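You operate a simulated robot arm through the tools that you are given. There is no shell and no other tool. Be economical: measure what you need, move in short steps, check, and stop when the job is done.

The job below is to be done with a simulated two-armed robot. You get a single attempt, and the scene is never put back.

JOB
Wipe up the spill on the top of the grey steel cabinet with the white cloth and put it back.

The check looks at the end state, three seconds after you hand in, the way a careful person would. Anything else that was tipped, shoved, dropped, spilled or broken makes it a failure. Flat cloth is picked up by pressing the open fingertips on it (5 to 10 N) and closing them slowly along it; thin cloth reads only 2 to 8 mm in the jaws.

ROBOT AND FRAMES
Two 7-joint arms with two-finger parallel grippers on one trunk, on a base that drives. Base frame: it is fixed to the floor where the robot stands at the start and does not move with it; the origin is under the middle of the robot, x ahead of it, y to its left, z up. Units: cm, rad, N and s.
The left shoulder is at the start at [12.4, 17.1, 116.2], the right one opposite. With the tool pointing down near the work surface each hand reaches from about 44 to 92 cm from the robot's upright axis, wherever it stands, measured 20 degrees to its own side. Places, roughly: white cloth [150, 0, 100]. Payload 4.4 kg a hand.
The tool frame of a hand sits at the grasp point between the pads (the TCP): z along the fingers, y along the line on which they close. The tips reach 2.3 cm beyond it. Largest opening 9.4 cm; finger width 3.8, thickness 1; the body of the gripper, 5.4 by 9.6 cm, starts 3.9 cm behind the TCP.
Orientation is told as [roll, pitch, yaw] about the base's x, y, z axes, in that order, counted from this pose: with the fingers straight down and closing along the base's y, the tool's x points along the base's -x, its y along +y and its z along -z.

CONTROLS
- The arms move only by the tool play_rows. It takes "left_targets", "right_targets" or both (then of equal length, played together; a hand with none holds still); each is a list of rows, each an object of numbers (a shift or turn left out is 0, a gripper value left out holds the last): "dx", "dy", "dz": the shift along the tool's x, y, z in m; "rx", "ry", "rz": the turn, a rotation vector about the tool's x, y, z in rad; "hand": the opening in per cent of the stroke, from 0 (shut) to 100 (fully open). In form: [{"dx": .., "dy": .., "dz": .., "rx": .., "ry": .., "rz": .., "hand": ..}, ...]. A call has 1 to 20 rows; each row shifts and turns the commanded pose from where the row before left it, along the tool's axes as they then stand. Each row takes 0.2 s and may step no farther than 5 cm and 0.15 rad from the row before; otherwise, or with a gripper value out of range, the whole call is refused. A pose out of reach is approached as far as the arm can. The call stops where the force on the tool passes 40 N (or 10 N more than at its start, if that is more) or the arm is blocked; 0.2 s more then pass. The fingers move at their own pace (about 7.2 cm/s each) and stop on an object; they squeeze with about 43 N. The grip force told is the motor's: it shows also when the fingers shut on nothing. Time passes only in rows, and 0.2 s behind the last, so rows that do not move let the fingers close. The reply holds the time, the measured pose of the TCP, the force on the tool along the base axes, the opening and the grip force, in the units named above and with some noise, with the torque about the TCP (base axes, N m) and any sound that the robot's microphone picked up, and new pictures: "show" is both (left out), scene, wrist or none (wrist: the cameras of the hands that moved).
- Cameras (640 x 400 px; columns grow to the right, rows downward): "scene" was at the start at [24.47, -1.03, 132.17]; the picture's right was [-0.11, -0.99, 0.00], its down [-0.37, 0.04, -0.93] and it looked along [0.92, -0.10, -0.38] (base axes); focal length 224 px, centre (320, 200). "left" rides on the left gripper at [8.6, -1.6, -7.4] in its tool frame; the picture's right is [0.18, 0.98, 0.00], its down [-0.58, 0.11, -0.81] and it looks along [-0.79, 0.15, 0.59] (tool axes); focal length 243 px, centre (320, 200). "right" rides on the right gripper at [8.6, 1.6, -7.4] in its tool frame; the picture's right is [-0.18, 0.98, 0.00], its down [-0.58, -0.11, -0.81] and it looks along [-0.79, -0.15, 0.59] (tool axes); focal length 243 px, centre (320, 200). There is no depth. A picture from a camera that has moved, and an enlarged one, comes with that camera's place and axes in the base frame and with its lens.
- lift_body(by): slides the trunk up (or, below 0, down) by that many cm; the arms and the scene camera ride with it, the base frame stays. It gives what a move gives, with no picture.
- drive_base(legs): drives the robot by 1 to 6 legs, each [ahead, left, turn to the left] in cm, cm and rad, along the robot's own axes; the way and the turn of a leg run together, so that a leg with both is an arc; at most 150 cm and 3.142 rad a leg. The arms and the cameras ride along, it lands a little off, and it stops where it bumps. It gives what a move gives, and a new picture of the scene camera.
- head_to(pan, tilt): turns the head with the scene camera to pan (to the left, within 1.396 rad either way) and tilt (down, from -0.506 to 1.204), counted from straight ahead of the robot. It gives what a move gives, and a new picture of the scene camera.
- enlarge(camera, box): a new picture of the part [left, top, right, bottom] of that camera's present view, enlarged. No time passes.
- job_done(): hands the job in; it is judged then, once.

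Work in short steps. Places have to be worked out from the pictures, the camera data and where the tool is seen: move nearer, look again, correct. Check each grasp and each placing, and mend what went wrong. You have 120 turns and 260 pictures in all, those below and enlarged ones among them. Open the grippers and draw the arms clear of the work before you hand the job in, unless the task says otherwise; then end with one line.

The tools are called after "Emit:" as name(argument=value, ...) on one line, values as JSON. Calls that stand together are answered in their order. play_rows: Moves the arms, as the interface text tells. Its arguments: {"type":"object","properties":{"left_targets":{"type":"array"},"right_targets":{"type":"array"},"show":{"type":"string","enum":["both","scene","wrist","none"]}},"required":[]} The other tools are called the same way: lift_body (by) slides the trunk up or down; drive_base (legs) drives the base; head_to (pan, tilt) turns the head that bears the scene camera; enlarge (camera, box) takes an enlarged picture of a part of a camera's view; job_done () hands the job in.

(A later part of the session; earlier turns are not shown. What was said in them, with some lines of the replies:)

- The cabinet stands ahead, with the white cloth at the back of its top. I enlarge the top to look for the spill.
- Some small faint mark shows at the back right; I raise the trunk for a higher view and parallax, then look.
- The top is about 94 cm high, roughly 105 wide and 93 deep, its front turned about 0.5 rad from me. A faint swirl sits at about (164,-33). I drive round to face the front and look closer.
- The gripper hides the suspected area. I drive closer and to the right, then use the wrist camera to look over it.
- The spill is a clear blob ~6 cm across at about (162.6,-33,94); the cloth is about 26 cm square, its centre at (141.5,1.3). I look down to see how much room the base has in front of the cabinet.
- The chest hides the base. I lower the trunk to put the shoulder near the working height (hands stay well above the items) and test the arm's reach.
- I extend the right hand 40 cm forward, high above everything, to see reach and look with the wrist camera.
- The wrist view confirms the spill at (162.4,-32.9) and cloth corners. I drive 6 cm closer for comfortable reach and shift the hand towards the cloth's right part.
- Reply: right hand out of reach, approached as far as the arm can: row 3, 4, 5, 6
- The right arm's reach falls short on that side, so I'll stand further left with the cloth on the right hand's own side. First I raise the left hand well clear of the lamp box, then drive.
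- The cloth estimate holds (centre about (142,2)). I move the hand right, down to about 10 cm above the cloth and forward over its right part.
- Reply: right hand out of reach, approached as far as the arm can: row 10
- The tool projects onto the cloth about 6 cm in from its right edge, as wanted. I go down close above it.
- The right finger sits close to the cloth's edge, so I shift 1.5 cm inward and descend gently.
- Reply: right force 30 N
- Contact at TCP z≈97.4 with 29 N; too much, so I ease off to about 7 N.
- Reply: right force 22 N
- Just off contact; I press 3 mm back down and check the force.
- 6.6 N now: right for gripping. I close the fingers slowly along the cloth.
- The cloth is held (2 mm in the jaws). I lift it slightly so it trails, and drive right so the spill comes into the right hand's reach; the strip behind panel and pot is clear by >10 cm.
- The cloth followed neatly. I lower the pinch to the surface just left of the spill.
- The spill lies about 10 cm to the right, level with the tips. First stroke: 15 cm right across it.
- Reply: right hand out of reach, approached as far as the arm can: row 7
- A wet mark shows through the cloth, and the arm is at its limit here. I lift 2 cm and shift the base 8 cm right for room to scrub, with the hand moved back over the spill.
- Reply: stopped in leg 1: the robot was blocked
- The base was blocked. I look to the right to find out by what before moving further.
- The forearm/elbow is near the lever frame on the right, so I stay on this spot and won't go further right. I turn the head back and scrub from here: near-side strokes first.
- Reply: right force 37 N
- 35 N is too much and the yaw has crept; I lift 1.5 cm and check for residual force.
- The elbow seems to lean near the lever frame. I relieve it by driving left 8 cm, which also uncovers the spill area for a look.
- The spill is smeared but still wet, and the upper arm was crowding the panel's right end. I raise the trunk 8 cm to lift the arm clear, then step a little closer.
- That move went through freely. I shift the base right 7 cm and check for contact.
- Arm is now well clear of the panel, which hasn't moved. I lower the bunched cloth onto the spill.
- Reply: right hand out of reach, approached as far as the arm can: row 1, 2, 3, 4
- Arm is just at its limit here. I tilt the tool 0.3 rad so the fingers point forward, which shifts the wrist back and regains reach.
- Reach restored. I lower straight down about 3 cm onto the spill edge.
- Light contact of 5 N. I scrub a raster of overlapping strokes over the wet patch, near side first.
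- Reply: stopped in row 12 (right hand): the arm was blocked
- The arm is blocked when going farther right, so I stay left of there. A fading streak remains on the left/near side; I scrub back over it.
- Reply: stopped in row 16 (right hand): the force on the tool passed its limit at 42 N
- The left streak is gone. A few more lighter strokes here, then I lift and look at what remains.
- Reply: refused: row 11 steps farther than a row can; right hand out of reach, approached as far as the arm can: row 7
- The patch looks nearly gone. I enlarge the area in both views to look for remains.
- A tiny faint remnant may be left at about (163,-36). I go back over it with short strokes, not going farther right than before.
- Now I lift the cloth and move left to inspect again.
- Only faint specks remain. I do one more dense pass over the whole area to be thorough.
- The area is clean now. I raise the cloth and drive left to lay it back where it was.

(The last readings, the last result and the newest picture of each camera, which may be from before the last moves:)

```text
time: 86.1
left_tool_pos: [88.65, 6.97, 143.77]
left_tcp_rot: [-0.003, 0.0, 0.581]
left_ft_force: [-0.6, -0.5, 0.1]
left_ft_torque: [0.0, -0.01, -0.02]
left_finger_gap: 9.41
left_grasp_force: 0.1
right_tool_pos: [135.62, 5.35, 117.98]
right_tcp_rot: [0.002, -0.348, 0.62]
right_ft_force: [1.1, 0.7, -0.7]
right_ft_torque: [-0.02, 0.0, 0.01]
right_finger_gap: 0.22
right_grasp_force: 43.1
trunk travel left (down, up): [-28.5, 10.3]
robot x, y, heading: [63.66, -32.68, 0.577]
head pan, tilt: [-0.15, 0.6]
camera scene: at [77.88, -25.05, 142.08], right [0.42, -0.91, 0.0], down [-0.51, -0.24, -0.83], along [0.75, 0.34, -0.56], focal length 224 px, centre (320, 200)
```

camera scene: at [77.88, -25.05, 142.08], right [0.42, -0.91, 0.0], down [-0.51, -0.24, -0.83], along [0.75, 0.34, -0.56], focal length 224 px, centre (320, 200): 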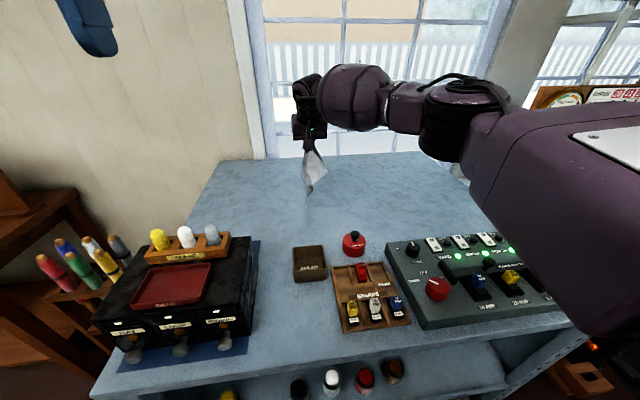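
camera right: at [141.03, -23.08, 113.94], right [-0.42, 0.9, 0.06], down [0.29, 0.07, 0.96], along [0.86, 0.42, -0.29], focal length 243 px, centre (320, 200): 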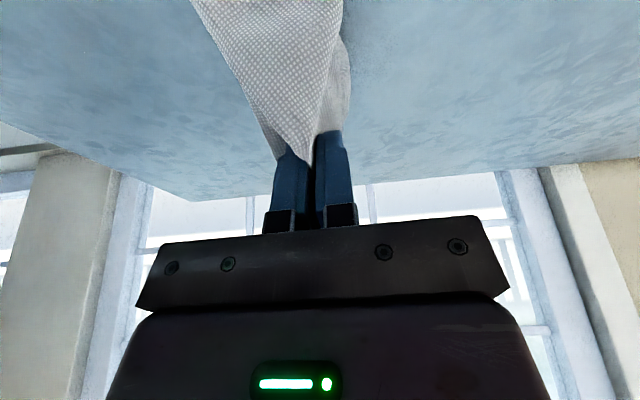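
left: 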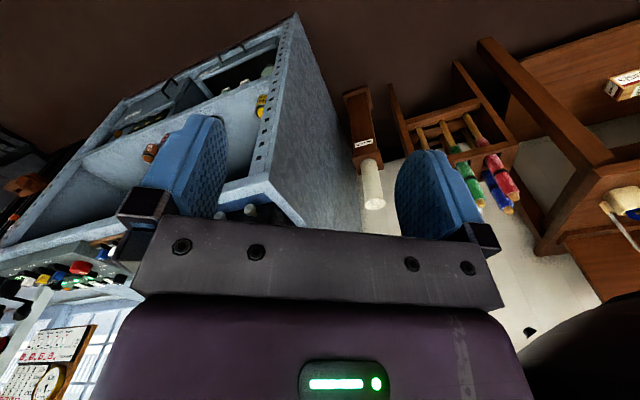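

I move to above the cloth's left edge, so its free end touches down there first.

Emit:
play_rows(right_targets=[{"dy": 0.03}, {"dy": 0.03}, {"dy": 0.03}, {"dz": 0.01, "dx": -0.028}, {}], show="both")

```text
time: 87.3
left_tool_pos: [88.71, 6.88, 143.7]
left_tcp_rot: [-0.003, 0.0, 0.581]
left_ft_force: [0.1, 0.0, -0.3]
left_ft_torque: [-0.03, 0.0, 0.01]
left_finger_gap: 9.39
left_grasp_force: 0.1
right_tool_pos: [131.73, 13.03, 117.65]
right_tcp_rot: [0.002, -0.348, 0.618]
right_ft_force: [0.4, 0.5, -1.2]
right_ft_torque: [0.01, 0.0, -0.01]
right_finger_gap: 0.21
right_grasp_force: 43.0
right hand out of reach, approached as far as the arm can: row 4
trunk travel left (down, up): [-28.5, 10.3]
robot x, y, heading: [63.78, -32.49, 0.581]
head pan, tilt: [-0.15, 0.6]
camera scene: at [77.89, -25.1, 142.09], right [0.42, -0.91, 0.0], down [-0.51, -0.24, -0.83], along [0.75, 0.34, -0.56], focal length 224 px, centre (320, 200)
camera right: at [122.06, 8.1, 121.68], right [-0.43, 0.9, 0.06], down [0.29, 0.07, 0.96], along [0.86, 0.43, -0.29], focal length 243 px, centre (320, 200)
```

scene: 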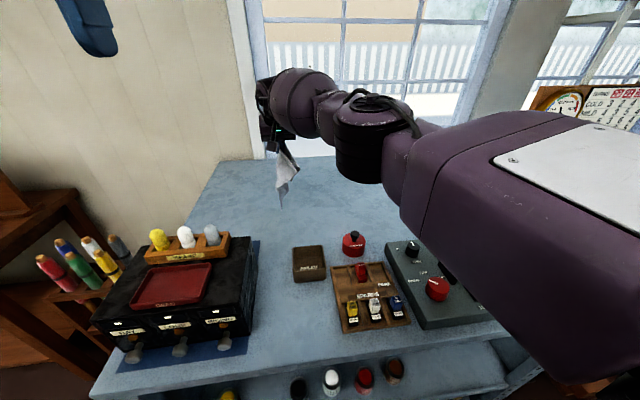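
right: 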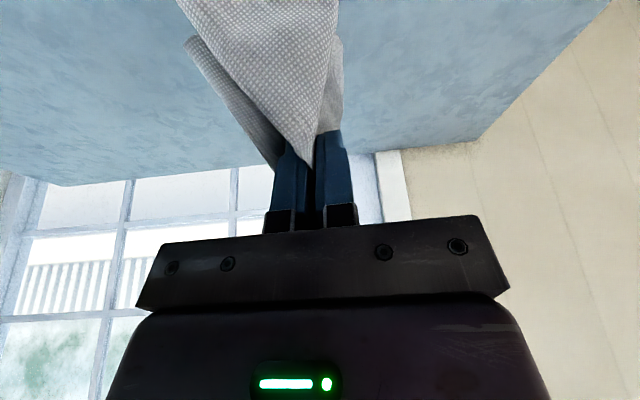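

The cloth hangs straight. I lay it down in an arc to the right towards its old place.

Emit:
play_rows(right_targets=[{"dz": 0.02, "dx": 0.007}, {"dy": -0.035}, {"dy": -0.04, "dz": 0.009, "dx": 0.0034}, {"dy": -0.04, "dz": 0.019, "dx": 0.0067}, {"dy": -0.035, "dz": 0.028, "dx": 0.01}, {"dy": -0.03, "dz": 0.033, "dx": 0.0117}, {"dy": -0.02, "dz": 0.0377, "dx": 0.0134}, {"dy": -0.015, "dz": 0.033, "dx": 0.0117}, {}], show="both")

```text
time: 89.3
left_tool_pos: [88.51, 6.95, 143.78]
left_tcp_rot: [-0.003, 0.001, 0.58]
left_ft_force: [0.4, 0.0, 0.1]
left_ft_torque: [-0.03, -0.02, -0.02]
left_finger_gap: 9.39
left_grasp_force: 0.2
right_tool_pos: [144.06, -4.24, 98.54]
right_tcp_rot: [0.003, -0.347, 0.619]
right_ft_force: [1.1, 0.5, -0.3]
right_ft_torque: [-0.01, -0.02, -0.01]
right_finger_gap: 0.22
right_grasp_force: 43.0
trunk travel left (down, up): [-28.5, 10.3]
robot x, y, heading: [63.92, -32.65, 0.576]
head pan, tilt: [-0.15, 0.6]
camera scene: at [77.84, -25.08, 142.1], right [0.42, -0.91, 0.0], down [-0.51, -0.24, -0.83], along [0.75, 0.34, -0.56], focal length 224 px, centre (320, 200)
camera right: at [134.34, -9.13, 102.73], right [-0.43, 0.9, 0.06], down [0.29, 0.07, 0.96], along [0.86, 0.43, -0.29], focal length 243 px, centre (320, 200)
```

scene: 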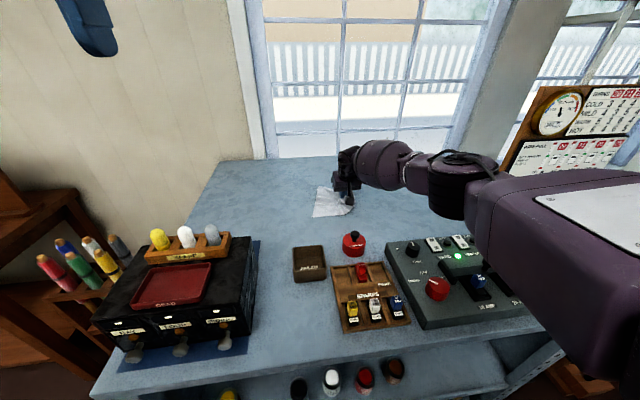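
right: 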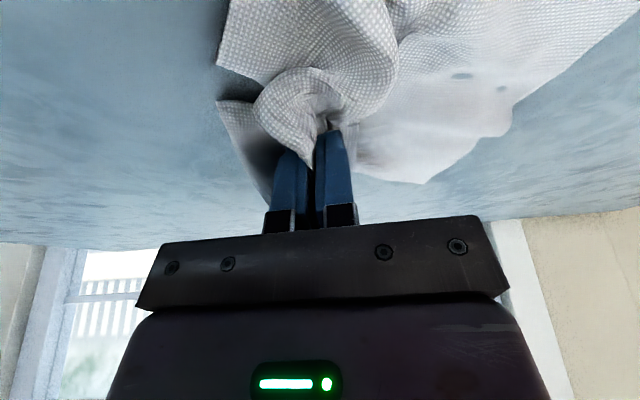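

It's lying in its place, fairly spread. I lower the last bit, open the fingers and look.

Emit:
play_rows(right_targets=[{"dz": 0.004, "dx": 0.0014}, {"hand": 15}, {"hand": 30}, {"hand": 40}, {"hand": 40}, {"dz": -0.03}, {"dz": -0.04}, {"dz": -0.04}, {"dz": -0.04}], show="both")

Emit:
enlarge(camera="scene", box=[260, 160, 420, 260])

```text
time: 91.3
left_tool_pos: [88.53, 6.82, 143.75]
left_tcp_rot: [-0.001, -0.001, 0.582]
left_ft_force: [0.7, 0.0, -0.7]
left_ft_torque: [0.0, -0.01, 0.0]
left_finger_gap: 9.38
left_grasp_force: 0.0
right_tool_pos: [139.78, -7.02, 112.28]
right_tcp_rot: [0.004, -0.348, 0.618]
right_ft_force: [-0.7, -0.4, -0.6]
right_ft_torque: [0.02, -0.01, 0.0]
right_finger_gap: 3.74
right_grasp_force: 0.0
trunk travel left (down, up): [-28.5, 10.3]
robot x, y, heading: [64.17, -32.92, 0.58]
head pan, tilt: [-0.15, 0.6]
camera scene: at [77.8, -25.13, 142.1], right [0.42, -0.91, 0.0], down [-0.51, -0.24, -0.83], along [0.75, 0.34, -0.56], focal length 224 px, centre (320, 200)
camera right: at [130.07, -11.94, 116.32], right [-0.43, 0.9, 0.06], down [0.29, 0.07, 0.96], along [0.86, 0.43, -0.29], focal length 243 px, centre (320, 200)
```

scene: 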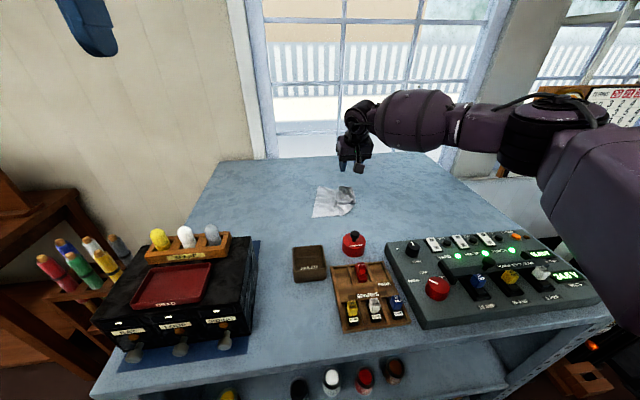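
right: 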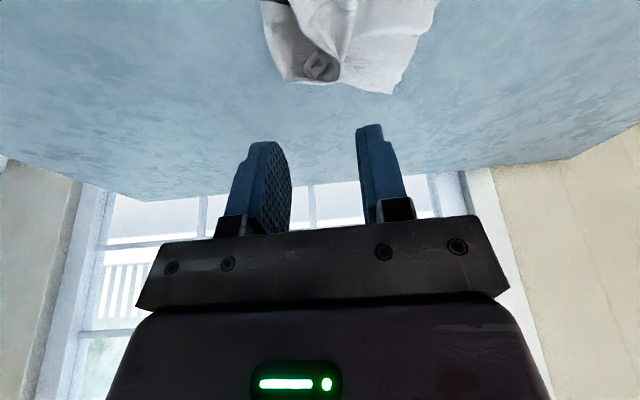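

```text
4.00 times, centred on (340, 210) of scene
camera zoom: at [77.8, -25.13, 142.1], right [0.42, -0.91, 0.0], down [-0.51, -0.24, -0.83], along [0.75, 0.34, -0.56], focal length 896 px, centre (240, 160)
```

zoom: 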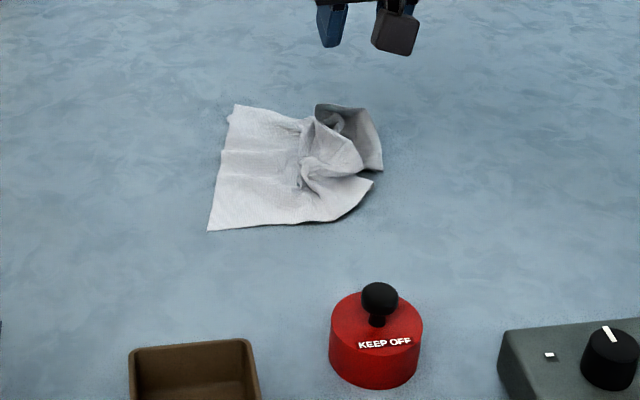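

The cloth is back within ~4 cm of its former centre, left half flat, right part slightly rumpled, and nothing else touched. I draw the right arm up and back clear.

Emit:
play_rows(right_targets=[{"dz": -0.04}, {"dz": -0.04}, {"dz": -0.04, "hand": 100}, {"dz": -0.04}, {"dx": 0.02, "dz": -0.03, "ry": 0.1}, {"dx": 0.04, "ry": 0.12}, {"dx": 0.04, "ry": 0.12}, {"dx": 0.04}, {"dx": 0.04}], show="none")

Emit:
drive_base(legs=[[-30, 0, 0]])

Emit:
head_to(pan=-0.35, tilt=0.6)

```text
time: 93.3
left_tool_pos: [88.63, 6.92, 143.69]
left_tcp_rot: [-0.002, -0.001, 0.581]
left_ft_force: [0.9, 1.2, 0.8]
left_ft_torque: [-0.02, 0.01, 0.03]
left_finger_gap: 9.39
left_grasp_force: 0.0
right_tool_pos: [120.06, -21.19, 127.84]
right_tcp_rot: [0.002, -0.008, 0.618]
right_ft_force: [0.4, 0.1, 0.2]
right_ft_torque: [-0.01, 0.0, -0.02]
right_finger_gap: 9.42
right_grasp_force: 0.0
trunk travel left (down, up): [-28.5, 10.3]
robot x, y, heading: [63.91, -32.82, 0.583]
head pan, tilt: [-0.15, 0.6]
```

```text
time: 95.3
left_tool_pos: [64.05, -9.39, 143.69]
left_tcp_rot: [-0.001, -0.002, 0.574]
left_ft_force: [-0.3, 0.8, 0.3]
left_ft_torque: [-0.01, -0.04, -0.01]
left_finger_gap: 9.4
left_grasp_force: 0.1
right_tool_pos: [95.39, -37.74, 127.91]
right_tcp_rot: [0.001, -0.006, 0.612]
right_ft_force: [-0.9, 1.0, 0.9]
right_ft_torque: [0.03, 0.01, 0.0]
right_finger_gap: 9.42
right_grasp_force: 0.1
trunk travel left (down, up): [-28.5, 10.3]
robot x, y, heading: [39.27, -48.66, 0.576]
head pan, tilt: [-0.15, 0.6]
camera scene: at [53.09, -41.35, 142.09], right [0.41, -0.91, 0.0], down [-0.51, -0.23, -0.83], along [0.75, 0.34, -0.56], focal length 224 px, centre (320, 200)
```

scene: 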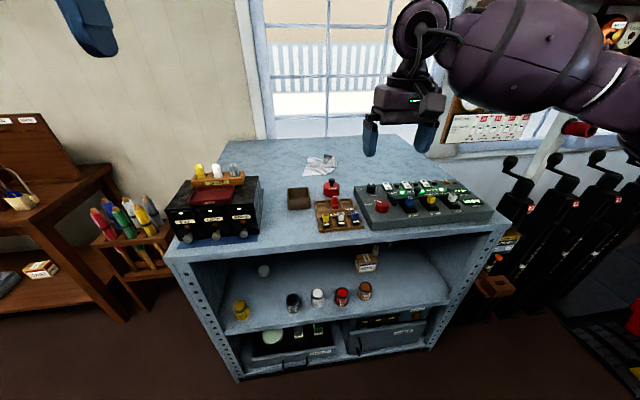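

```text
time: 96.1
left_tool_pos: [64.25, -9.36, 143.66]
left_tcp_rot: [-0.001, 0.0, 0.575]
left_ft_force: [0.3, 0.5, 0.1]
left_ft_torque: [0.0, -0.01, -0.02]
left_finger_gap: 9.41
left_grasp_force: 0.1
right_tool_pos: [95.45, -37.7, 127.71]
right_tcp_rot: [0.002, -0.007, 0.612]
right_ft_force: [-1.6, 0.2, -0.2]
right_ft_torque: [0.0, -0.03, 0.0]
right_finger_gap: 9.41
right_grasp_force: 0.0
trunk travel left (down, up): [-28.5, 10.3]
robot x, y, heading: [39.32, -48.78, 0.575]
head pan, tilt: [-0.351, 0.6]
camera scene: at [53.72, -42.97, 142.08], right [0.22, -0.98, 0.0], down [-0.55, -0.13, -0.82], along [0.8, 0.18, -0.57], focal length 224 px, centre (320, 200)
```

scene: 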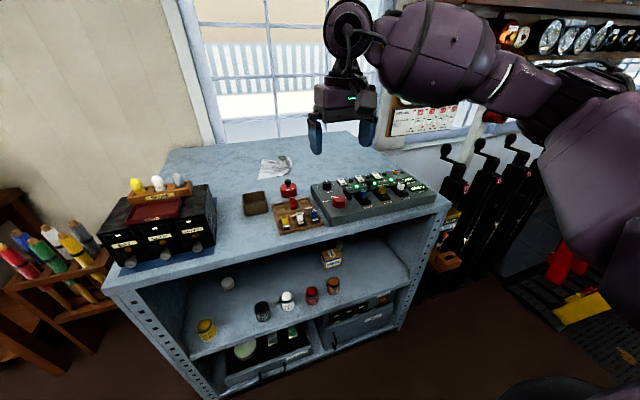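

Levers, jars and panel look as before. I check the top once more enlarged.

Emit:
enlarge(camera="scene", box=[230, 130, 450, 240])

Emit:
enlarge(camera="scene", box=[410, 130, 560, 290])

```text
2.91 times, centred on (340, 185) of scene
camera zoom: at [53.72, -42.97, 142.08], right [0.22, -0.98, 0.0], down [-0.55, -0.13, -0.82], along [0.8, 0.18, -0.57], focal length 652 px, centre (262, 244)
```

zoom: 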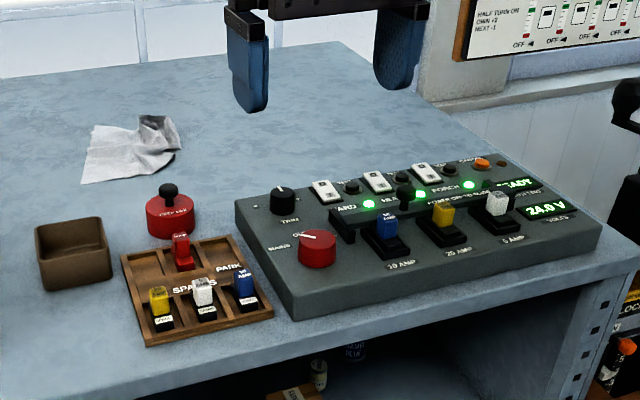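

```text
2.50 times, centred on (485, 210) of scene
camera zoom: at [53.72, -42.97, 142.08], right [0.22, -0.98, 0.0], down [-0.55, -0.13, -0.82], along [0.8, 0.18, -0.57], focal length 560 px, centre (-92, 175)
```

zoom: 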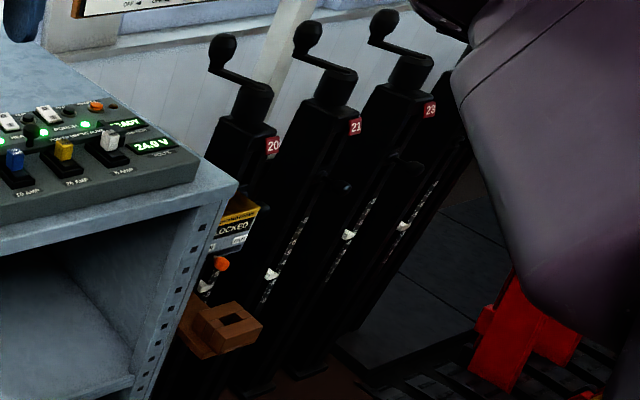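

The top is dry, the cloth is back in its place, both grippers are open and the arms are clear. I hand in.

Emit:
job_done()

```text
The job is handed in.
```

I wiped up the spill and put the white cloth back about 4 cm from its old centre, turned slightly and with its right half rumpled; the top looked clean and nothing looked moved, though the right arm was blocked a few times while wiping, probably by the levers on the right or the control panel's right end.
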